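You operate a simulated robot arm through the tools that you are given. There is no shell and no other tool. Be economical: measure what you need, move in short steps, check, and stop when the job is done.

You are at the controls of a simulated two-armed robot. One attempt, no reset.

## Task
Put the thick feeler with the orange grip in the black tray. Fetch the blue valve disc and set it in the drip pan. Carry the grey crate with both arms and set it on the wooden top of the tool bench. Take the strainer basket on the long trestle and put it away on the shelf under the tool stand. Take the rubber buffer on the long trestle and put it away on the top of the steel-topped bench. Put two of the bearings from the long trestle on the top of the blue bench. Fetch the cap and set it on the wooden top of the tool bench. Put the 0.5 mm shim from the top of the wiring table on the shelf of the tool bench and the 1.2 mm shim on the lower shelf of the wiring table. Take the red cable end and leave it on the top of the wiring table. Press the indicator button two times. The order is free. Set down upright: strainer basket.

The check looks at the end state, three seconds after you hand in, the way a careful person would. Anything else that was tipped, shoved, dropped, spilled or broken makes it a failure. A push-on lid holds only when it is set on centred and level and pressed home; a screw cap is set on level and turned clockwise until tight.

## Robot
Two 7-joint arms with two-finger parallel grippers on one trunk, on a base that drives. Base frame: it is fixed to the floor where the robot stands at the start and does not move with it; the origin is under the middle of the robot, x ahead of it, y to its left, z up. Lengths are in mm, angles in rad, forces in N, time in s.
The left shoulder is at the start at [60, 143, 901], the right one opposite. With the tool pointing down near the work surface each hand reaches from about 160 to 540 mm from the robot's upright axis, wherever it stands, measured 20 degrees to its own side. Places, roughly: bearing [-1000, 2000, 750]; black tray (26x18x5 cm) [-1400, -2700, 700]; blue valve disc (5x5x3 cm) [-3400, -200, 900]; cap (6x6x3 cm) [1000, 2600, 400]; drip pan (22x15x5 cm) [-1200, 1100, 800]; grey crate (36x26x15 cm) [-2100, 1300, 800]; indicator button [3500, 200, 800]; lower shelf of the wiring table [2400, -1900, 300]; red cable end (16x2x2 cm) [2500, -1800, 300]; rubber buffer [-750, 1000, 750]; shelf of the tool bench [600, -1100, 200]; shelf under the tool stand [9500, 1400, 300]; shim [2250, -2000, 750]; strainer basket (8x8x15 cm) [-1100, -100, 900]; thick feeler with the orange grip [500, 0, 750]; top of the blue bench [-3800, 0, 900]; top of the steel-topped bench [-3800, -2800, 800]; top of the wiring table [2400, -1900, 800]; wooden top of the tool bench [600, -1100, 700]. Payload 1.57 kg a hand.
Tool frame (each hand has its own): the origin (TCP) lies between the finger pads and is the grasp point; the fingertips stand 30 mm ahead of it; z points along the fingers, y is the line along which they close. The gripper opens to 110 mm. The fingers are 24 mm wide and 12 mm thick; the gripper's body (48 by 112 mm) begins 78 mm behind the TCP.
Orientation is that of the tool frame in the base frame, as a unit quaternion [x, y, z, w]. With the fingers straight down and closing along the base's y, the tool's x points along the base's -x, its y along +y and its z along -z.

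## Interface
- The arms move only by the tool nudge_tool. It takes "left_steps", "right_steps" or both (then of equal length, played together; a hand with none holds still); each is a list of rows, each a list of 7 numbers: the gripper command, from -1 (shut) to 1 (fully open), values between in proportion, then the shift along the tool's x, y, z in mm, then the turn, a rotation vector about the tool's x, y, z in rad. In form: [[hand, dx, dy, dz, ax, ay, az], ...]. A call has 1 to 20 rows; each row shifts and turns the commanded pose from where the row before left it, along the tool's axes as they then stand. Each row takes 0.2 s and may step no farther than 50 mm and 0.15 rad from the row before; otherwise, or with a gripper value out of range, the whole call is refused. Where a pose cannot be reached the arm comes as near as it can. A force on the tool above 40 N (or 10 N above the force at the start of the call, whichever is more), or a blocked arm, ends the call early, and 0.2 s more pass. The fingers move at their own pace (about 45 mm/s each) and stop on an object; they squeeze with about 39 N. The grip force told is the motor's: it shows also when the fingers shut on nothing. Time passes only in rows, and 0.2 s behind the last, so rows that do not move let the fingers close. It gives the time, the measured TCP pose, the force on the tool (base axes), the opening and the grip force at its end, in the units of the frame above (readings bear some noise), with the torque about the TCP (base axes, N m) and any sound that the robot's microphone picked up.
- Cameras (640 x 400 px; columns grow to the right, rows downward): "scene" is now at [-19.8, -57.8, 1502.3]; the picture's right is [-0.99, -0.16, 0.00], its down [-0.14, 0.88, -0.45] and it looks along [0.07, -0.44, -0.90] (base axes); focal length 214 px, centre (320, 200). "left" rides on the left gripper at [70, -16, -141] in its tool frame; the picture's right is [0.23, 0.97, 0.00], its down [-0.85, 0.20, -0.48] and it looks along [-0.47, 0.11, 0.88] (tool axes); focal length 222 px, centre (320, 200). "right" rides on the right gripper at [70, 16, -141] in its tool frame; the picture's right is [-0.23, 0.97, 0.00], its down [-0.86, -0.20, -0.48] and it looks along [-0.47, -0.11, 0.88] (tool axes); focal length 222 px, centre (320, 200).
- get_image(camera): a new picture of that camera. No time passes.
- raise_lower(by): slides the trunk up (or, below 0, down) by that many mm; the arms and the scene camera ride with it, the base frame stays. It gives what a move gives, with no picture.
- base_move(legs): drives the robot by 1 to 6 legs, each [ahead, left, turn to the left] in mm, mm and rad, along the robot's own axes; the way and the turn of a leg run together, so that a leg with both is an arc; at most 1500 mm and 3.142 rad a leg. The arms and the cameras ride along, it lands a little off, and it stops where it bumps. It gives what a move gives.
- turn_head(pan, tilt): turns the head with the scene camera to pan (to the left, within 1.501 rad either way) and tilt (down, from -0.506 to 1.204), counted from straight ahead of the robot. It gives what a move gives.
- point_at(camera, pixels): there is no depth. For up to 12 entries [column, row, z] of the newest picture of that camera ("zoom" is the newest enlarged one), the place [x, y] in the base frame at which the ray of that pixel passes the height z, good to about 2 mm, but the place of the scene camera against the robot may be out by one fixed shift of up to 12 mm in any direction. No time passes.
- close_up(camera, box): a new picture of the part [left, top, right, bottom] of that camera's present view, enlarged. No time passes.
- job_done(): hands the job in; it is judged then, once.

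Go step by step. Measure first, check grasps and placings, and put right what went wrong. The budget is 364 turns and 324 pictures, counting those below and the enlarged ones. Unless the task says otherwise, let go and move clear before handing in, and close with one line.

The tools are called after "Request:" as name(argument=value, ...) on one line, values as JSON. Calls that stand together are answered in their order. nudge_tool: Moves the arms, as the interface text tells. Its arguments: {"type":"object","properties":{"left_steps":{"type":"array"},"right_steps":{"type":"array"}},"required":[]} The other tools are called the same way: raise_lower (by) slides the trunk up or down; base_move (legs) drives the base; turn_head (pan, tilt) turns the head that bears the scene camera; get_image (camera) takes a picture; point_at (camera, pixels) gives the place at which the rays of pixels pass given heights; close_up (camera, box) takes an enlarged picture of a part of a camera's view; job_done () hands the job in.

At the start:

```text
time_s: 0.0
left_position: [461.5, -15.7, 1060.3]
left_tool_rot: [0.0, 1.0, 0.0, 0.0]
left_ft_force: [-1.0, 0.2, 0.0]
left_wrist_torque: [0.04, 0.0, 0.0]
left_gripper_width: 109.9
left_grip_force: 0.0
right_position: [389.1, -437.1, 1077.8]
right_tool_rot: [0.0, 1.0, 0.0, 0.001]
right_ft_force: [0.5, -1.2, -0.4]
right_wrist_torque: [-0.01, 0.01, 0.01]
right_gripper_width: 109.9
right_grip_force: 0.1
trunk travel left (down, up): [-500.0, 90.0]
robot x, y, heading: [-1.5, -2.9, 0.002]
head pan, tilt: [-1.414, 1.108]
```

scene: 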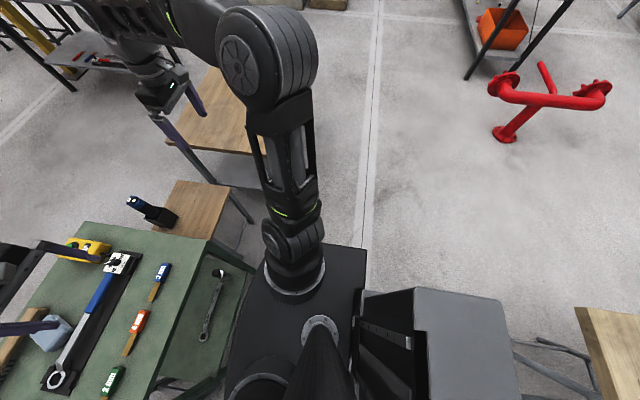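
right: 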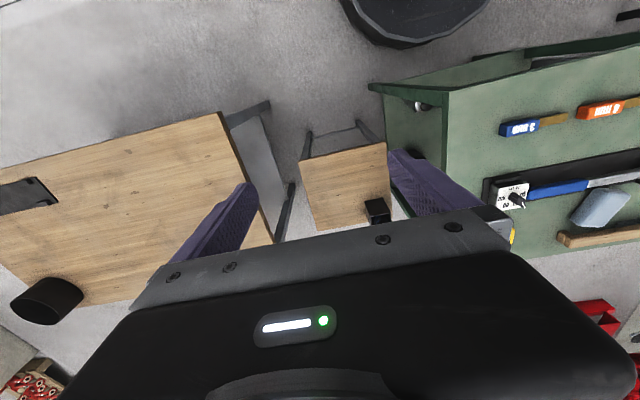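
left: 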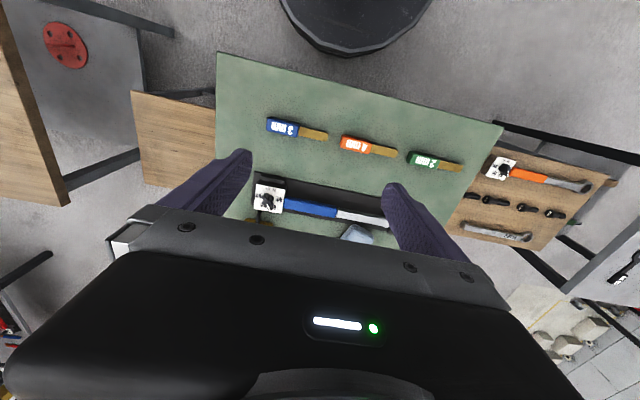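

The left picture shows three feelers (blue, orange, green grips) on a green bench top, at pixels about (285,127), (355,145), (425,160). I'll look ahead with the head to see the whole bench and get positions.

Request:
turn_head(pan=0, tilt=0.6)

Request:
get_image(camera="scene")

Request:
close_up(camera="left", box=[220, 80, 500, 255])

Request:
point_at(camera="left", pixels=[[340, 142, 740], [368, 148, 740], [398, 154, 740], [217, 52, 740], [502, 125, 740]])

```text
time_s: 1.5
left_position: [461.8, -17.1, 1060.5]
left_tool_rot: [0.0, 1.0, 0.0, 0.0]
left_ft_force: [-0.6, -0.5, -0.2]
left_wrist_torque: [0.01, 0.01, -0.03]
left_gripper_width: 110.1
left_grip_force: 0.0
right_position: [389.2, -437.7, 1077.1]
right_tool_rot: [0.0, 1.0, 0.0, 0.0]
right_ft_force: [-0.1, 0.6, 0.6]
right_wrist_torque: [0.02, -0.01, -0.02]
right_gripper_width: 109.9
right_grip_force: 0.0
trunk travel left (down, up): [-500.0, 90.0]
robot x, y, heading: [-0.4, 3.0, 0.0]
head pan, tilt: [0.0, 0.6]
```

```text
320 pictures are left
```

scene: 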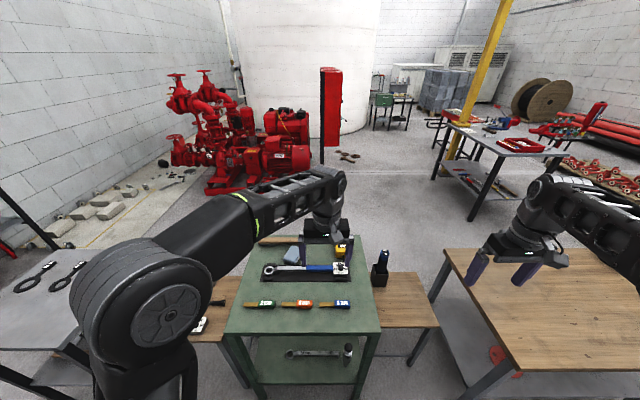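

```text
2.29 times, centred on (360, 168) of left
```

zoom: 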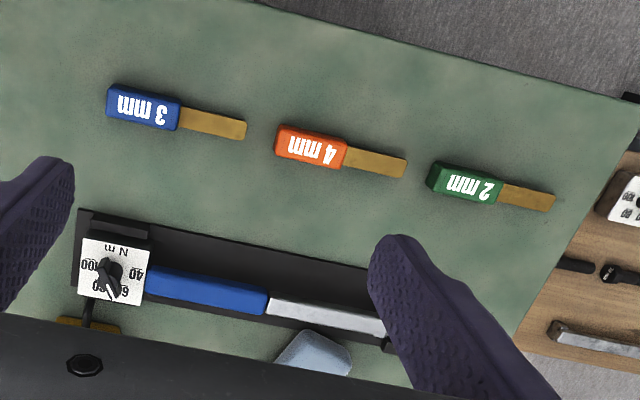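

```text
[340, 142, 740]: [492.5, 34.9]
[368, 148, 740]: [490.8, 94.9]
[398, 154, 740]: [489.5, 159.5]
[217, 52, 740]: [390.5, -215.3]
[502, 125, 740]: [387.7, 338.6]
```

The scene picture shows the green bench ahead with feelers at (265-340,304), the wooden tool bench at right, and the wiring table at (520,145). I'll look to both sides to map the floor.

Request:
point_at(camera="scene", pixels=[[283, 304, 750], [313, 304, 750], [247, 236, 750], [376, 236, 750], [226, 333, 750], [381, 330, 750], [443, 249, 720], [520, 371, 720], [447, 123, 800], [503, 157, 800], [567, 152, 800], [397, 104, 500]])

Request:
turn_head(pan=1.4, tilt=0.5)

Request:
get_image(camera="scene")

Request:
turn_head(pan=-1.45, tilt=0.5)

Request:
get_image(camera="scene")

```text
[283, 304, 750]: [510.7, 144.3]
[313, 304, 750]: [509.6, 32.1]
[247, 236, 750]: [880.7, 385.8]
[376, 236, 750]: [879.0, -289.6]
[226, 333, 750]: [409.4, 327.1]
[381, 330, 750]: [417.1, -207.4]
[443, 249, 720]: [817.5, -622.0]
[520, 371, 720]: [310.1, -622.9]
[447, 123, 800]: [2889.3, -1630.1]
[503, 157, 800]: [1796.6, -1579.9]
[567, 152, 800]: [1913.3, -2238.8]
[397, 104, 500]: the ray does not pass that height
```

```text
time_s: 3.1
left_position: [460.7, -17.0, 1058.9]
left_tool_rot: [0.0, 1.0, 0.0, 0.001]
left_ft_force: [-0.2, 0.7, 0.4]
left_wrist_torque: [0.01, -0.02, -0.01]
left_gripper_width: 110.0
left_grip_force: 0.1
right_position: [388.9, -437.0, 1077.1]
right_tool_rot: [0.0, 1.0, 0.0, 0.0]
right_ft_force: [-0.9, 0.1, 0.4]
right_wrist_torque: [0.02, -0.01, 0.0]
right_gripper_width: 109.9
right_grip_force: 0.0
trunk travel left (down, up): [-500.0, 90.0]
robot x, y, heading: [-1.0, 0.8, -0.004]
head pan, tilt: [1.4, 0.499]
```

```text
318 pictures are left
```

scene: 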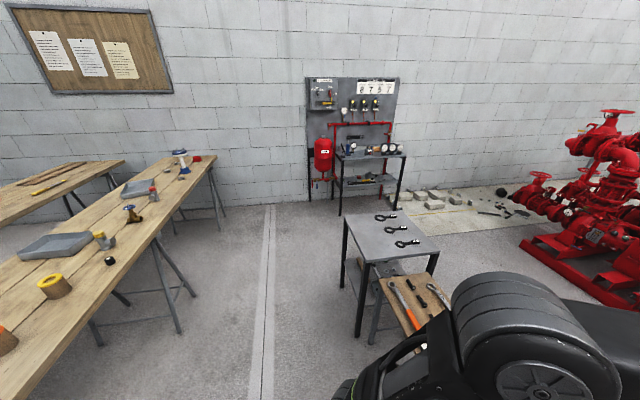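

```text
time_s: 5.6
left_position: [461.0, -16.8, 1058.7]
left_tool_rot: [0.0, 1.0, 0.0, 0.001]
left_ft_force: [0.4, 0.6, 0.2]
left_wrist_torque: [0.02, 0.02, 0.02]
left_gripper_width: 110.2
left_grip_force: 0.0
right_position: [389.8, -436.8, 1075.0]
right_tool_rot: [0.0, 1.0, 0.0, 0.001]
right_ft_force: [-0.2, 0.1, 0.1]
right_wrist_torque: [0.0, -0.01, 0.03]
right_gripper_width: 110.2
right_grip_force: 0.1
trunk travel left (down, up): [-500.0, 90.0]
robot x, y, heading: [1.5, 0.5, 0.003]
head pan, tilt: [-1.45, 0.499]
```

```text
317 pictures are left
```

scene: 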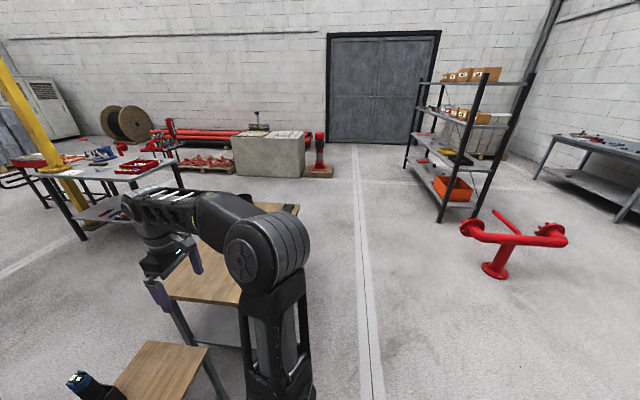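

The left side shows the long trestle and the right side shows the rack, steel bench and tool bench. Now I'll bring the left hand above the orange feeler (4 mm) and look again to get its height.

Request:
point_at(camera="scene", pixels=[[495, 272, 0], [437, 222, 0], [405, 170, 0], [474, 215, 0], [534, 180, 0], [620, 222, 0], [550, 135, 800], [638, 160, 800], [320, 177, 0], [373, 390, 0]])

Request:
nudge_tool(left_steps=[[1, -10, 30, 45, 0, 0, 0], [1, -10, 30, 45, 0, 0, 0], [1, -10, 20, 40, 0, 0, 0], [1, 0, 0, 30, 0, 0, 0], [1, 0, 0, 0, 0, 0, 0]])

Request:
get_image(camera="left")

```text
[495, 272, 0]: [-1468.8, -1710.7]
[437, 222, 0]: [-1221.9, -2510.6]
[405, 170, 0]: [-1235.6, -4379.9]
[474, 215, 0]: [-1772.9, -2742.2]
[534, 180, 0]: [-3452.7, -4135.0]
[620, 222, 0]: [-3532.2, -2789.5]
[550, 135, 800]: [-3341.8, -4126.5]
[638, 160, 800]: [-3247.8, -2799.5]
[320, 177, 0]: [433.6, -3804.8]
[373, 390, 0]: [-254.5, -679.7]
```

```text
refused: row 1 steps farther than a row can; nothing moved
```

```text
316 pictures are left
```

left: 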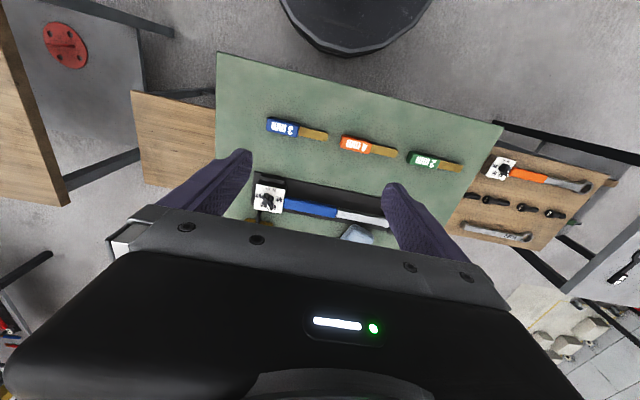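

The call was refused because the step was over 50 mm; I'll use smaller steps.

Request:
nudge_tool(left_steps=[[1, -10, 25, 40, 0, 0, 0], [1, -10, 25, 40, 0, 0, 0], [1, -10, 25, 40, 0, 0, 0], [1, 0, 5, 40, 0, 0, 0], [1, 0, 0, 0, 0, 0, 0]])

Request:
get_image(camera="left")

```text
time_s: 6.8
left_position: [490.5, 63.0, 897.5]
left_tool_rot: [0.0, 1.0, 0.0, 0.001]
left_ft_force: [-0.3, -0.5, 0.1]
left_wrist_torque: [-0.01, 0.0, 0.0]
left_gripper_width: 109.9
left_grip_force: 0.0
right_position: [388.2, -438.0, 1076.4]
right_tool_rot: [0.0, 1.0, 0.001, 0.001]
right_ft_force: [-0.2, -0.6, -0.3]
right_wrist_torque: [0.02, 0.04, -0.02]
right_gripper_width: 110.1
right_grip_force: 0.0
trunk travel left (down, up): [-500.0, 90.0]
robot x, y, heading: [-0.1, -1.9, 0.003]
head pan, tilt: [-1.45, 0.499]
```

```text
315 pictures are left
```

left: 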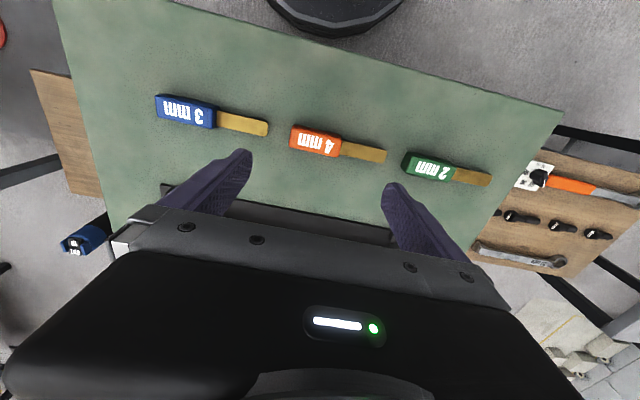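

Request:
point_at(camera="left", pixels=[[341, 149, 700], [341, 149, 720], [341, 149, 740], [341, 149, 760], [386, 156, 740], [386, 156, 720], [290, 138, 740], [290, 138, 720], [213, 120, 740], [268, 129, 740]])

Request:
close_up(camera="left", box=[240, 80, 440, 205])

```text
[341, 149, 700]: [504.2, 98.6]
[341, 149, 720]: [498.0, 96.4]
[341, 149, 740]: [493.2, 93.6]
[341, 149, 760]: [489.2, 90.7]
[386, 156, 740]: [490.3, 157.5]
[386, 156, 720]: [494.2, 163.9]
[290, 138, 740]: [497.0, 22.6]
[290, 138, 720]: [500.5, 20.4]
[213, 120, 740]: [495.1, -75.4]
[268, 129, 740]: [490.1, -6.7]
```

```text
3.20 times, centred on (340, 142) of left
```

zoom: 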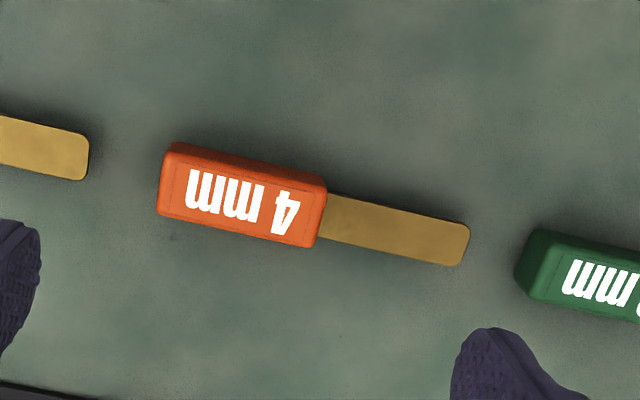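

The grip spans pixels (290–341, ~145), so its centre is near (494, 59) with the blade at z≈745. I'll turn the left tool 90° so it closes along x.

Request:
nudge_tool(left_steps=[[0.2, 0, 0, 0, 0, 0, 0.1428], [0.2, 0, 0, 0, 0, 0, 0.1428], [0.2, 0, 0, 0, 0, 0, 0.1428], [0.2, 0, 0, 0, 0, 0, 0.1428], [0.2, 0, 0, 0, 0, 0, 0.1428], [0.2, 0, 0, 0, 0, 0, 0.1428], [0.2, 0, 0, 0, 0, 0, 0.1428], [0.2, 0, 0, 0, 0, 0, 0.1428], [0.2, 0, 0, 0, 0, 0, 0.1428], [0.2, 0, 0, 0, 0, 0, 0.1428], [0.2, 0, 0, 0, 0, 0, 0.1428], [0.2, 0, 0, 0, 0, 0, 0]])

Request:
get_image(camera="left")

```text
time_s: 9.4
left_position: [491.2, 63.3, 898.9]
left_tool_rot: [0.707, 0.707, 0.0, 0.001]
left_ft_force: [-0.9, 0.3, 0.2]
left_wrist_torque: [0.0, -0.01, -0.02]
left_gripper_width: 66.0
left_grip_force: 0.0
right_position: [389.2, -437.1, 1076.2]
right_tool_rot: [0.0, 1.0, 0.0, 0.0]
right_ft_force: [-0.2, 0.5, -0.5]
right_wrist_torque: [0.0, -0.03, -0.02]
right_gripper_width: 110.0
right_grip_force: 0.1
trunk travel left (down, up): [-500.0, 90.0]
robot x, y, heading: [2.0, -2.3, 0.004]
head pan, tilt: [-1.45, 0.499]
```

```text
313 pictures are left
```

left: 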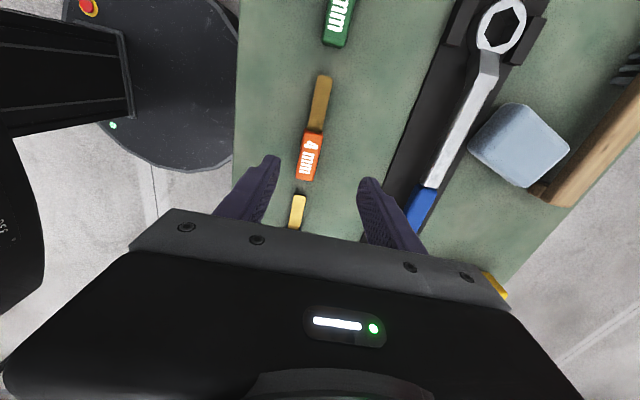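

Rotated; the grip is between the fingers. I'll descend to about 25 mm over the bench and check.

Request:
nudge_tool(left_steps=[[0.2, -4, 3, 40, 0, 0, 0], [0.2, 0, 0, 40, 0, 0, 0], [0.2, 0, 0, 25, 0, 0, 0], [0.2, 0, 0, 0, 0, 0, 0]])

Request:
close_up(camera="left", box=[200, 60, 440, 210])

```text
time_s: 10.1
left_position: [493.9, 59.2, 810.4]
left_tool_rot: [0.706, 0.708, 0.001, 0.0]
left_ft_force: [-2.2, 2.8, 9.9]
left_wrist_torque: [-0.06, 0.48, -0.13]
left_gripper_width: 67.9
left_grip_force: 1.2
right_position: [389.0, -436.4, 1076.4]
right_tool_rot: [0.0, 1.0, 0.0, -0.001]
right_ft_force: [-0.1, 0.3, 0.3]
right_wrist_torque: [0.01, 0.0, 0.0]
right_gripper_width: 109.8
right_grip_force: 0.1
trunk travel left (down, up): [-500.0, 90.0]
robot x, y, heading: [0.1, 3.0, 0.001]
head pan, tilt: [-1.45, 0.499]
stopped in row 3 (left hand): the force on the tool passed its limit at 64 N (the readings are from after the stop); the commanded pose is now the measured one
```

```text
2.67 times, centred on (320, 135) of left
```

zoom: 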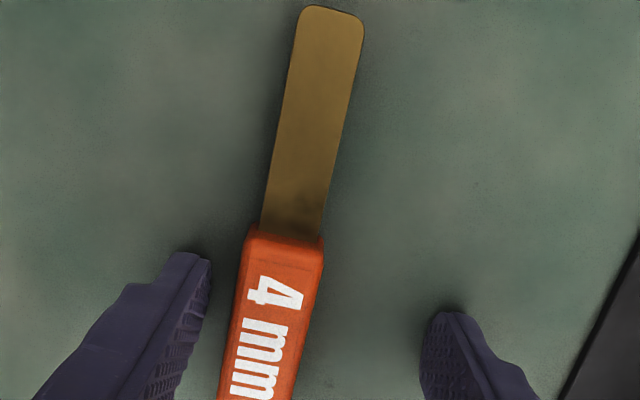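

The fingertips touched the bench at z≈780, so the top is higher than I thought. The grip sits about 9 mm to the −x side in the zoom (283 vs centre 315). I'll lift 4 mm, shift, and close.

Request:
nudge_tool(left_steps=[[0.2, 0, 0, -4, 0, 0, 0], [0.2, -4, -9, 0, 0, 0, 0], [0.2, 0, 0, 0, 0, 0, 0], [-1, 0, 0, 0, 0, 0, 0], [-1, 0, 0, 0, 0, 0, 0], [-1, 0, 0, 0, 0, 0, 0], [-1, 0, 0, 0, 0, 0, 0]])

Request:
get_image(camera="left")

```text
time_s: 11.7
left_position: [485.2, 55.5, 813.1]
left_tool_rot: [0.707, 0.707, 0.001, 0.0]
left_ft_force: [0.3, 0.1, -0.1]
left_wrist_torque: [0.03, -0.01, 0.01]
left_gripper_width: 21.5
left_grip_force: 25.2
right_position: [390.0, -436.6, 1074.5]
right_tool_rot: [0.0, 1.0, 0.0, 0.0]
right_ft_force: [0.1, -0.8, -0.2]
right_wrist_torque: [0.0, -0.04, -0.03]
right_gripper_width: 110.4
right_grip_force: 0.1
trunk travel left (down, up): [-500.0, 90.0]
robot x, y, heading: [0.6, 0.3, 0.003]
head pan, tilt: [-1.45, 0.499]
```

```text
311 pictures are left
```

left: 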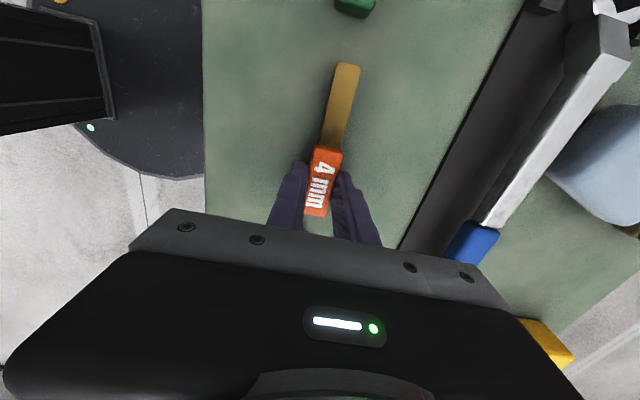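

The orange grip is held (21.5 mm, 25 N). I'll lift it well clear and pull the hand back a bit, then turn toward the trestle.

Request:
nudge_tool(left_steps=[[-1, 0, 0, -45, 0, 0, 0], [-1, 0, 0, -45, 0, 0, 0], [-1, 0, 0, -45, 0, 0, 0], [-1, 0, 0, -45, 0, 0, 0], [-1, 0, 0, -45, 0, 0, 0], [-1, 0, -45, -10, 0, 0, 0], [-1, 0, -45, 0, 0, 0, 0], [-1, 0, 0, 0, 0, 0, 0]])

Request:
base_move(legs=[[-200, 0, 0], [0, 0, 1.571]])

Request:
turn_head(pan=0.3, tilt=0.5)

Request:
get_image(camera="scene")

Request:
get_image(camera="left")

```text
time_s: 13.5
left_position: [395.8, 55.5, 1048.4]
left_tool_rot: [0.706, 0.708, 0.001, -0.001]
left_ft_force: [-0.8, 0.6, -0.5]
left_wrist_torque: [0.02, 0.0, -0.02]
left_gripper_width: 0.1
left_grip_force: 20.7
right_position: [389.7, -437.4, 1076.3]
right_tool_rot: [-0.001, 1.0, -0.001, -0.001]
right_ft_force: [0.7, -1.0, -0.6]
right_wrist_torque: [-0.01, 0.02, 0.0]
right_gripper_width: 109.9
right_grip_force: 0.1
trunk travel left (down, up): [-500.0, 90.0]
robot x, y, heading: [-4.1, -3.1, 0.001]
head pan, tilt: [-1.45, 0.499]
```

```text
time_s: 19.0
left_position: [-262.3, 394.8, 1048.6]
left_tool_rot: [-0.009, 1.0, 0.0, -0.001]
left_ft_force: [-0.4, 0.4, 0.5]
left_wrist_torque: [0.01, 0.0, -0.01]
left_gripper_width: 0.1
left_grip_force: 21.0
right_position: [230.0, 396.2, 1075.3]
right_tool_rot: [0.713, -0.701, 0.0, 0.0]
right_ft_force: [0.2, 0.1, 0.3]
right_wrist_torque: [-0.02, 0.03, 0.02]
right_gripper_width: 110.1
right_grip_force: 0.1
trunk travel left (down, up): [-500.0, 90.0]
robot x, y, heading: [-200.4, 2.0, 1.589]
head pan, tilt: [-1.45, 0.499]
```

```text
time_s: 20.8
left_position: [-262.8, 393.9, 1049.1]
left_tool_rot: [-0.009, 1.0, 0.0, 0.0]
left_ft_force: [0.2, -0.7, -0.1]
left_wrist_torque: [0.01, 0.02, 0.03]
left_gripper_width: 0.2
left_grip_force: 21.2
right_position: [228.2, 397.1, 1075.6]
right_tool_rot: [0.713, -0.701, 0.0, 0.0]
right_ft_force: [0.3, 0.2, 0.6]
right_wrist_torque: [0.04, 0.0, -0.01]
right_gripper_width: 110.0
right_grip_force: 0.1
trunk travel left (down, up): [-500.0, 90.0]
robot x, y, heading: [-200.2, -1.1, 1.585]
head pan, tilt: [0.3, 0.499]
```

```text
310 pictures are left
```

scene: 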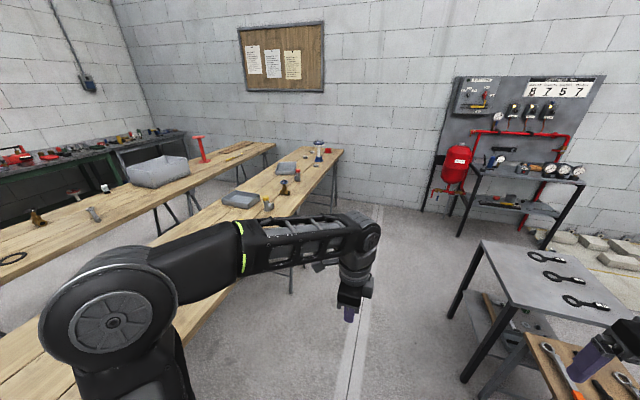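

```text
309 pictures are left
```

left: 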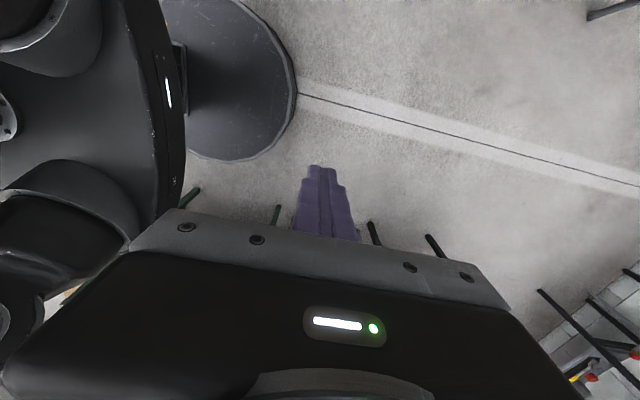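

The fingers are shut on nothing: the feeler slipped out. I'll go back and look.

Request:
base_move(legs=[[0, 0, -1.585], [200, 0, 0]])

Request:
get_image(camera="left")

Request:
turn_head(pan=-0.3, tilt=0.9)

Request:
get_image(camera="scene")

```text
time_s: 26.2
left_position: [391.7, 65.9, 1048.4]
left_tool_rot: [0.7, 0.714, 0.001, -0.001]
left_ft_force: [-0.5, -0.2, -0.1]
left_wrist_torque: [0.0, 0.06, 0.0]
left_gripper_width: 0.0
left_grip_force: 21.3
right_position: [394.2, -425.7, 1074.6]
right_tool_rot: [-0.01, 1.0, 0.0, -0.001]
right_ft_force: [0.7, -1.4, -0.2]
right_wrist_torque: [0.02, 0.01, -0.02]
right_gripper_width: 110.0
right_grip_force: 0.0
trunk travel left (down, up): [-500.0, 90.0]
robot x, y, heading: [-6.1, 3.8, 0.019]
head pan, tilt: [0.3, 0.499]
```

```text
308 pictures are left
```

left: 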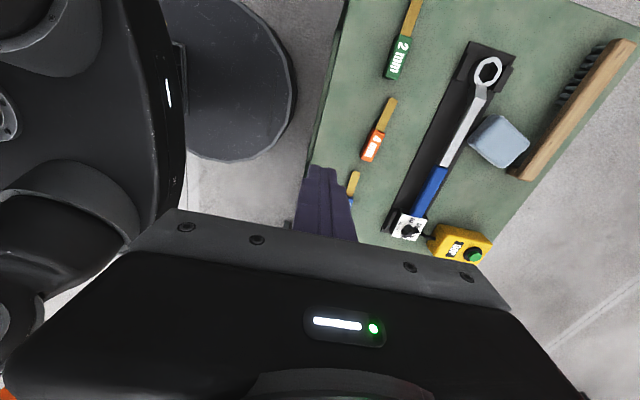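

```text
time_s: 27.2
left_position: [389.7, 66.3, 1049.2]
left_tool_rot: [0.701, 0.713, 0.0, 0.0]
left_ft_force: [-0.1, 0.3, -0.1]
left_wrist_torque: [-0.02, 0.0, 0.01]
left_gripper_width: 0.0
left_grip_force: 21.4
right_position: [394.3, -425.1, 1075.2]
right_tool_rot: [-0.01, 1.0, -0.001, 0.0]
right_ft_force: [-0.8, 0.4, 0.0]
right_wrist_torque: [-0.01, -0.03, 0.0]
right_gripper_width: 109.9
right_grip_force: 0.1
trunk travel left (down, up): [-500.0, 90.0]
robot x, y, heading: [-2.7, 6.7, 0.015]
head pan, tilt: [-0.3, 0.901]
```

```text
307 pictures are left
```

scene: 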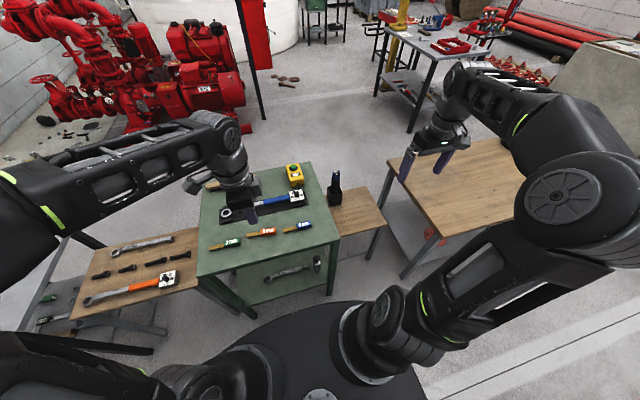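

The feeler is still on the bench at about (372,147) in the left view. I'll measure it at the right height now.

Request:
point_at(camera="left", pixels=[[381, 129, 795], [367, 161, 795], [393, 99, 785], [374, 145, 795], [374, 145, 785]])

Request:
close_up(camera="left", box=[320, 80, 440, 180])

```text
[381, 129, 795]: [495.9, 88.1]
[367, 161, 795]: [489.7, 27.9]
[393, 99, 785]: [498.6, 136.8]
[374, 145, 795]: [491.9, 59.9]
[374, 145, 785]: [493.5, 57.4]
```

```text
4.00 times, centred on (380, 130) of left
```

zoom: 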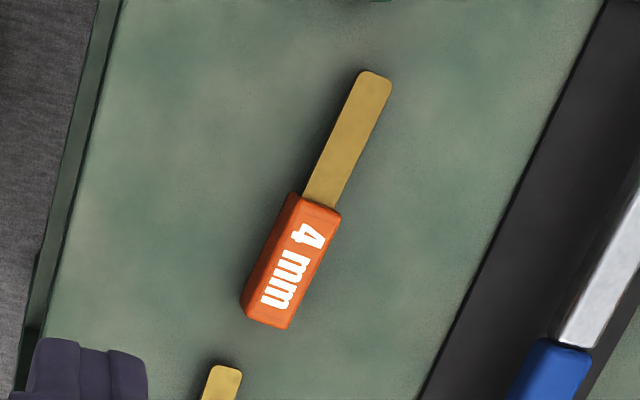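

The grip centre is (492.5, 58), turned about 0.1 rad. I'll move over it, open to 50 mm and come down to just above the bench.

Request:
nudge_tool(left_steps=[[0, -5, 40, 0, 0, 0, 0.05], [0, -5, 40, 20, 0, 0, 0.05], [0, 0, 23, 40, 0, 0, 0], [0, 0, 0, 45, 0, 0, 0], [0, 0, 0, 45, 0, 0, 0], [0, 0, 0, 45, 0, 0, 0], [0, 0, 0, 29, 0, 0, 0], [0, 0, 0, 0, 0, 0, 0]])

Request:
get_image(camera="left")

```text
time_s: 29.0
left_position: [492.6, 53.8, 824.2]
left_tool_rot: [0.735, 0.678, 0.001, 0.0]
left_ft_force: [0.2, 0.4, -0.1]
left_wrist_torque: [0.03, 0.02, 0.02]
left_gripper_width: 55.2
left_grip_force: 0.1
right_position: [392.5, -426.3, 1075.3]
right_tool_rot: [-0.009, 1.0, -0.001, 0.0]
right_ft_force: [-0.7, 0.3, -1.0]
right_wrist_torque: [0.02, 0.04, -0.02]
right_gripper_width: 110.2
right_grip_force: 0.1
trunk travel left (down, up): [-500.0, 90.0]
robot x, y, heading: [-3.6, 5.5, 0.023]
head pan, tilt: [-0.3, 0.901]
```

```text
305 pictures are left
```

left: 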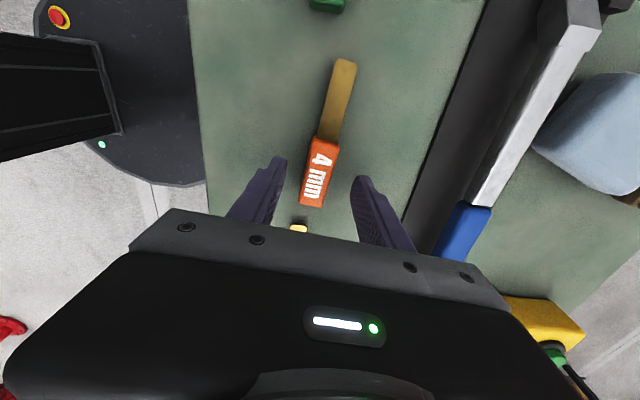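

Well centred. I'll go down 13 mm, close, and wait longer before lifting slowly.

Request:
nudge_tool(left_steps=[[0, 0, 0, 7, 0, 0, 0], [0, 0, 0, 6, 0, 0, 0], [-1, 0, 0, 0, 0, 0, 0], [-1, 0, 0, 0, 0, 0, 0], [-1, 0, 0, 0, 0, 0, 0], [-1, 0, 0, 0, 0, 0, 0], [-1, 0, 0, 0, 0, 0, 0], [-1, 0, 0, 0, 0, 0, 0]])

Request:
close_up(camera="left", box=[220, 50, 420, 250])

Request:
nudge_tool(left_steps=[[-1, 0, 0, -5, 0, 0, 0], [-1, 0, 0, -10, 0, 0, 0], [-1, 0, 0, -15, 0, 0, 0], [-1, 0, 0, 0, 0, 0, 0]])

Request:
get_image(camera="left")

```text
time_s: 30.8
left_position: [492.6, 52.8, 811.8]
left_tool_rot: [0.734, 0.679, 0.002, -0.001]
left_ft_force: [0.2, 0.2, -0.5]
left_wrist_torque: [0.0, 0.02, 0.0]
left_gripper_width: 20.7
left_grip_force: 34.2
right_position: [393.8, -426.2, 1075.5]
right_tool_rot: [-0.01, 1.0, 0.0, 0.0]
right_ft_force: [0.3, 0.4, -0.4]
right_wrist_torque: [0.0, 0.02, -0.02]
right_gripper_width: 110.0
right_grip_force: 0.1
trunk travel left (down, up): [-500.0, 90.0]
robot x, y, heading: [-2.7, 6.7, 0.018]
head pan, tilt: [-0.3, 0.901]
```

```text
2.00 times, centred on (320, 150) of left
```

zoom: 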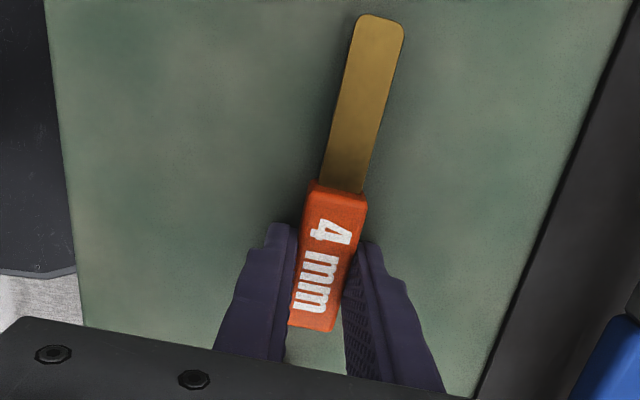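

```text
time_s: 31.8
left_position: [490.2, 53.6, 840.6]
left_tool_rot: [0.735, 0.678, 0.0, 0.0]
left_ft_force: [0.4, -0.5, -0.6]
left_wrist_torque: [-0.01, 0.01, -0.01]
left_gripper_width: 21.1
left_grip_force: 34.0
right_position: [393.3, -427.5, 1075.2]
right_tool_rot: [-0.01, 1.0, 0.0, 0.001]
right_ft_force: [-0.2, 0.2, 0.9]
right_wrist_torque: [-0.01, 0.02, -0.02]
right_gripper_width: 109.9
right_grip_force: 0.1
trunk travel left (down, up): [-500.0, 90.0]
robot x, y, heading: [-2.8, 4.4, 0.025]
head pan, tilt: [-0.3, 0.901]
```

```text
303 pictures are left
```

left: 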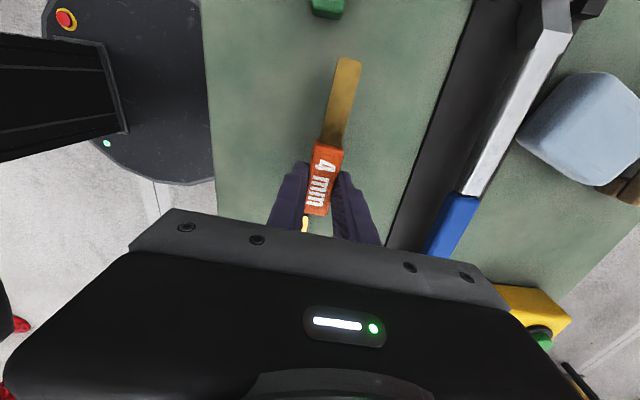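

Now it is held (21.1 mm, 34 N, bench moving away below). I'll lift gently, pull back, and drive to the trestle buffer.

Request:
nudge_tool(left_steps=[[-1, 0, 0, -20, 0, 0, 0], [-1, 0, 0, -25, 0, 0, 0], [-1, 0, 0, -30, 0, 0, 0], [-1, 0, 0, -30, 0, 0, 0], [-1, 0, 0, -30, 0, 0, 0], [-1, 0, -25, -30, 0, 0, 0], [-1, 0, -30, -25, 0, 0, 0], [-1, 0, -30, -20, 0, 0, 0], [-1, 0, -15, 0, 0, 0, 0]])

Request:
base_move(legs=[[-200, 0, 0], [0, 0, 1.55], [900, 0, 0]])

Request:
turn_head(pan=1.3, tilt=0.7)

Request:
get_image(camera="scene")

Request:
get_image(camera="left")

```text
time_s: 33.8
left_position: [389.7, 61.8, 1050.1]
left_tool_rot: [0.735, 0.678, 0.001, -0.001]
left_ft_force: [-0.2, -0.3, -0.2]
left_wrist_torque: [0.02, 0.0, 0.0]
left_gripper_width: 20.8
left_grip_force: 34.4
right_position: [392.8, -426.4, 1075.5]
right_tool_rot: [-0.009, 1.0, 0.0, 0.0]
right_ft_force: [0.0, 0.2, -0.2]
right_wrist_torque: [0.04, 0.0, 0.01]
right_gripper_width: 110.1
right_grip_force: 0.0
trunk travel left (down, up): [-500.0, 90.0]
robot x, y, heading: [-2.6, 4.6, 0.021]
head pan, tilt: [-0.3, 0.901]
```

```text
time_s: 43.3
left_position: [-273.5, 1264.4, 1050.6]
left_tool_rot: [0.039, 0.999, 0.0, -0.001]
left_ft_force: [-0.6, 0.4, 0.5]
left_wrist_torque: [-0.04, 0.0, 0.02]
left_gripper_width: 20.9
left_grip_force: 34.2
right_position: [213.4, 1265.8, 1076.9]
right_tool_rot: [0.715, -0.699, 0.001, 0.0]
right_ft_force: [0.6, -0.4, -0.1]
right_wrist_torque: [0.0, 0.02, 0.01]
right_gripper_width: 110.2
right_grip_force: 0.0
trunk travel left (down, up): [-500.0, 90.0]
robot x, y, heading: [-215.2, 867.3, 1.591]
head pan, tilt: [-0.3, 0.901]
```

```text
time_s: 45.0
left_position: [-272.7, 1263.4, 1051.2]
left_tool_rot: [0.039, 0.999, 0.001, -0.001]
left_ft_force: [-0.3, -0.9, 0.1]
left_wrist_torque: [0.03, -0.06, 0.02]
left_gripper_width: 21.1
left_grip_force: 34.0
right_position: [214.0, 1266.8, 1076.2]
right_tool_rot: [0.714, -0.7, -0.001, -0.001]
right_ft_force: [-0.4, -0.6, 0.1]
right_wrist_torque: [-0.01, -0.02, -0.01]
right_gripper_width: 109.8
right_grip_force: 0.1
trunk travel left (down, up): [-500.0, 90.0]
robot x, y, heading: [-212.7, 868.2, 1.591]
head pan, tilt: [1.3, 0.7]
```

```text
302 pictures are left
```

scene: 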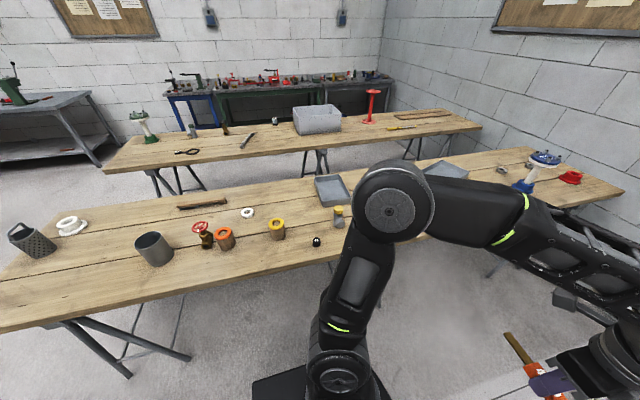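

```text
301 pictures are left
```

left: 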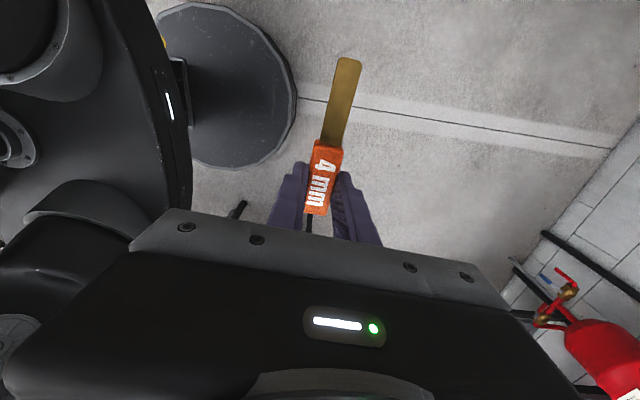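

The trestle is visible. I'll zoom on its two halves.

Request:
close_up(camera="scene", box=[0, 180, 200, 280])

Request:
close_up(camera="scene", box=[170, 165, 370, 265])

Request:
close_up(camera="scene", box=[420, 130, 620, 230])

Request:
point_at(camera="scene", pixels=[[315, 243, 760], [330, 190, 780], [247, 213, 760], [277, 236, 760], [338, 224, 760], [35, 250, 780], [502, 170, 760], [0, 330, 760], [150, 262, 760], [320, 120, 800], [540, 205, 760]])

```text
3.20 times, centred on (100, 230) of scene
```

zoom: 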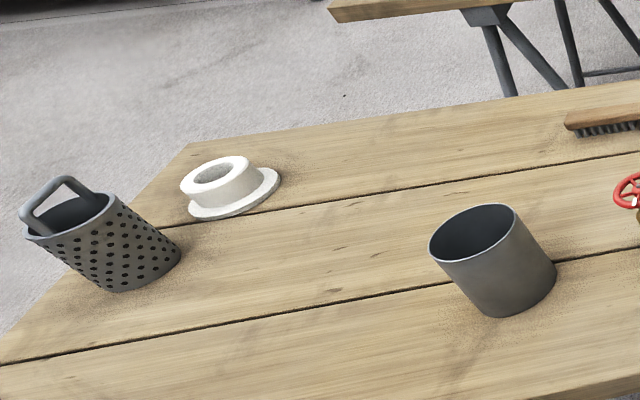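

```text
3.20 times, centred on (270, 215) of scene
```

zoom: 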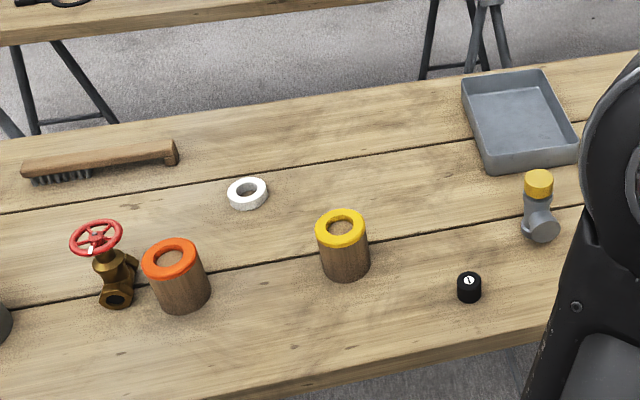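

```text
3.20 times, centred on (520, 180) of scene
```

zoom: 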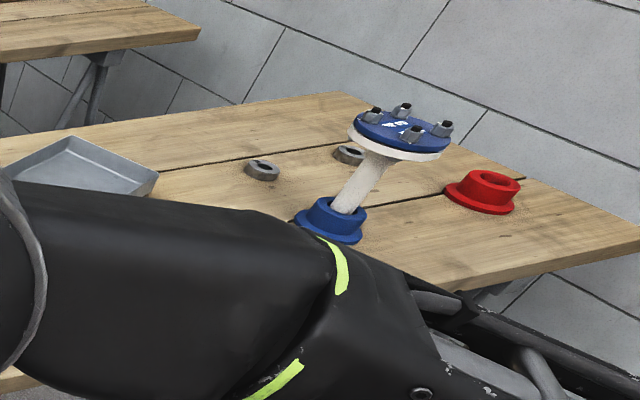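

```text
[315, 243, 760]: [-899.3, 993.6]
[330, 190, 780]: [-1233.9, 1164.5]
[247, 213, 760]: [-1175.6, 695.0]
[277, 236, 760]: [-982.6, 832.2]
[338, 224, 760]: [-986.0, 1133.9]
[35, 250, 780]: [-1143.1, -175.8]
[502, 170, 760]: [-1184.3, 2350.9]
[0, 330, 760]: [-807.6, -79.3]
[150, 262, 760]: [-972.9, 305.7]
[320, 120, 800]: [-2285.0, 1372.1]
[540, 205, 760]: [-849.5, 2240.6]
```

Bearings show as two dark rings (zoom 262,170 and 348,155), the buffer is the small black cylinder at (315,243). I'll turn to face the trestle.

Request:
base_move(legs=[[0, 0, 1.55], [180, 0, 0]])

Request:
turn_head(pan=-0.2, tilt=0.9)

Request:
get_image(camera="scene")

Request:
get_image(camera="right")

```text
time_s: 50.3
left_position: [-790.7, 813.1, 1051.6]
left_tool_rot: [-0.673, 0.739, 0.0, 0.0]
left_ft_force: [-0.8, -1.2, -0.9]
left_wrist_torque: [0.03, -0.08, 0.0]
left_gripper_width: 20.9
left_grip_force: 34.0
right_position: [-785.4, 1302.3, 1076.3]
right_tool_rot: [1.0, 0.002, 0.001, 0.0]
right_ft_force: [-0.4, -0.4, 0.0]
right_wrist_torque: [-0.02, -0.01, -0.02]
right_gripper_width: 110.1
right_grip_force: 0.1
trunk travel left (down, up): [-500.0, 90.0]
robot x, y, heading: [-394.1, 865.0, -3.135]
head pan, tilt: [1.3, 0.7]
```

```text
time_s: 51.9
left_position: [-789.5, 813.7, 1051.1]
left_tool_rot: [-0.673, 0.74, -0.001, -0.001]
left_ft_force: [0.4, -0.3, -0.6]
left_wrist_torque: [-0.02, -0.01, 0.0]
left_gripper_width: 20.9
left_grip_force: 34.6
right_position: [-784.8, 1301.4, 1075.8]
right_tool_rot: [1.0, 0.003, 0.0, 0.0]
right_ft_force: [-0.3, -0.3, -0.4]
right_wrist_torque: [-0.02, 0.01, 0.0]
right_gripper_width: 110.2
right_grip_force: 0.0
trunk travel left (down, up): [-500.0, 90.0]
robot x, y, heading: [-392.6, 869.1, -3.133]
head pan, tilt: [-0.201, 0.901]
```

```text
297 pictures are left
```

scene: 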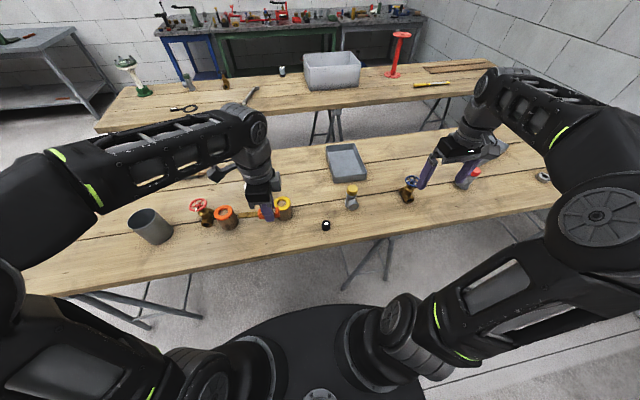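

```text
296 pictures are left
```

right: 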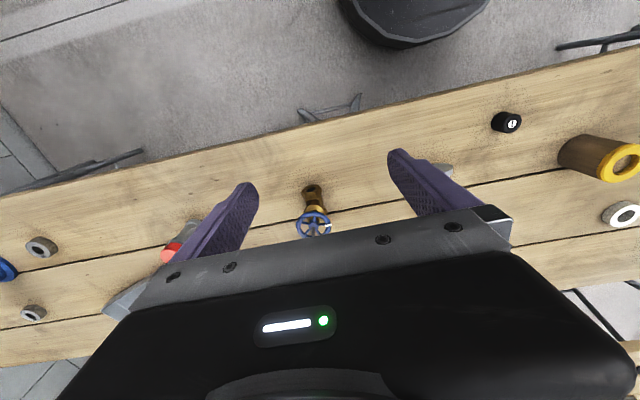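

Request:
point_at(camera="right", pixels=[[507, 124, 740], [507, 124, 780], [507, 124, 820], [38, 247, 780], [33, 312, 780]])

Request:
point_at(camera="scene", pixels=[[326, 225, 740], [326, 225, 780], [326, 225, 820], [344, 163, 780], [542, 177, 780]])

Request:
close_up(camera="right", box=[460, 90, 560, 150])

```text
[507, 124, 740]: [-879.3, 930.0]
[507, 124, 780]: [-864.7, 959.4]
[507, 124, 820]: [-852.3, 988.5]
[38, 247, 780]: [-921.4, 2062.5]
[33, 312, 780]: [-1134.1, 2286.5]
```

```text
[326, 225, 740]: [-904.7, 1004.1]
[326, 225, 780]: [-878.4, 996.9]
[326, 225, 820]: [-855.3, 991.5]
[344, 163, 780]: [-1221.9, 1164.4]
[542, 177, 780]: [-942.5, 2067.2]
```

```text
6.40 times, centred on (510, 120) of right
```

zoom: 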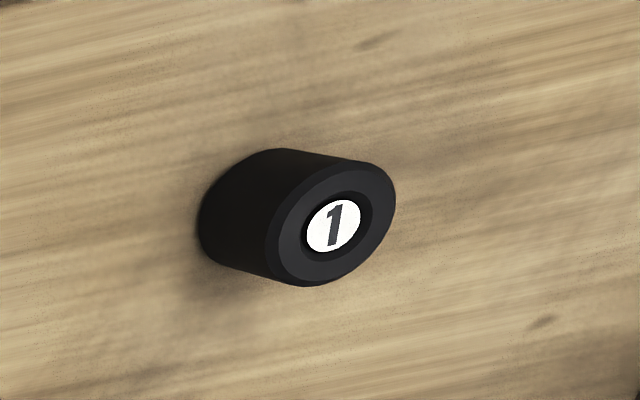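

Both cameras agree at z≈820: buffer mid at about (−854, 990). I'll move the right hand above it.

Request:
nudge_tool(right_steps=[[0, -9, 42, 15, 0, 0, 0], [0, -10, 42, 18, 0, 0, 0], [0, -10, 42, 18, 0, 0, 0], [0, -10, 42, 18, 0, 0, 0], [0, -10, 42, 18, 0, 0, 0], [0, -10, 42, 18, 0, 0, 0], [0, -10, 42, 18, 0, 0, 0], [0, 0, 17, 20, 0, 0, 0], [0, 0, 0, 0, 0, 0, 0]])

Request:
get_image(camera="right")

```text
time_s: 53.9
left_position: [-787.9, 814.0, 1050.8]
left_tool_rot: [-0.673, 0.74, 0.0, 0.001]
left_ft_force: [-0.2, 0.4, -0.2]
left_wrist_torque: [-0.03, 0.01, 0.0]
left_gripper_width: 21.2
left_grip_force: 34.9
right_position: [-851.3, 989.5, 932.2]
right_tool_rot: [1.0, 0.002, 0.0, 0.0]
right_ft_force: [0.1, 0.9, 1.2]
right_wrist_torque: [0.0, 0.01, 0.0]
right_gripper_width: 54.9
right_grip_force: 0.1
trunk travel left (down, up): [-500.0, 90.0]
robot x, y, heading: [-389.4, 866.1, -3.136]
head pan, tilt: [-0.201, 0.901]
```

```text
294 pictures are left
```

right: 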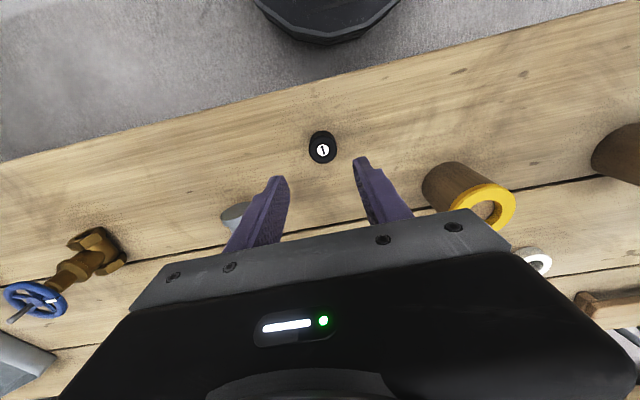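

Request:
point_at(camera="right", pixels=[[322, 151, 840], [322, 151, 820], [322, 151, 800], [322, 151, 780]])

Request:
close_up(camera="right", box=[240, 110, 420, 230])

```text
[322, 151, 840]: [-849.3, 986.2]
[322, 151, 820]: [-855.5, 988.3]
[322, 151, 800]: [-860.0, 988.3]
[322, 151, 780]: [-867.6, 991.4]
```

```text
3.33 times, centred on (330, 170) of right
```

zoom: 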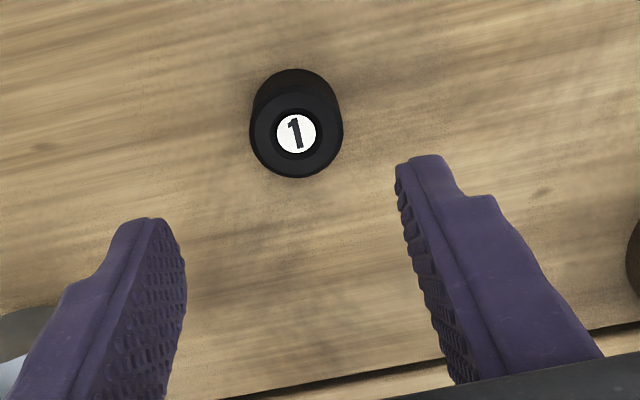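

Buffer confirmed at (−855, 988), mid z≈821. Descending and closing.

Request:
nudge_tool(right_steps=[[0, -3, 0, 40, 0, 0, 0], [0, 0, 0, 30, 0, 0, 0], [0, 0, 0, 12, 0, 0, 0], [0, 0, 0, 8, 0, 0, 0], [0, 0, 0, 0, 0, 0, 0], [-1, 0, 0, 0, 0, 0, 0], [-1, 0, 0, 0, 0, 0, 0], [-1, 0, 0, 0, 0, 0, 0], [-1, 0, 0, 0, 0, 0, 0], [-1, 0, 0, 0, 0, 0, 0], [-1, 0, 0, 0, 0, 0, 0]])

Request:
get_image(camera="right")

```text
time_s: 56.3
left_position: [-789.0, 813.6, 1050.9]
left_tool_rot: [-0.674, 0.739, 0.0, -0.001]
left_ft_force: [-1.2, 0.1, 0.1]
left_wrist_torque: [0.0, 0.04, 0.0]
left_gripper_width: 21.1
left_grip_force: 34.6
right_position: [-854.2, 990.0, 843.5]
right_tool_rot: [1.0, 0.003, 0.0, 0.0]
right_ft_force: [0.4, -0.4, 0.4]
right_wrist_torque: [0.01, 0.02, 0.04]
right_gripper_width: 29.6
right_grip_force: 38.7
trunk travel left (down, up): [-500.0, 90.0]
robot x, y, heading: [-393.9, 864.7, -3.139]
head pan, tilt: [-0.201, 0.901]
```

```text
292 pictures are left
```

right: 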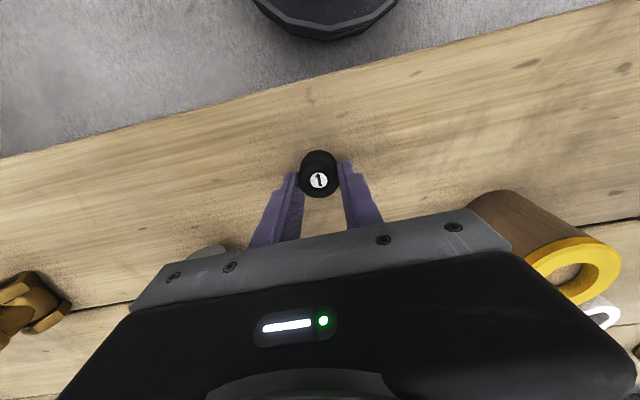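

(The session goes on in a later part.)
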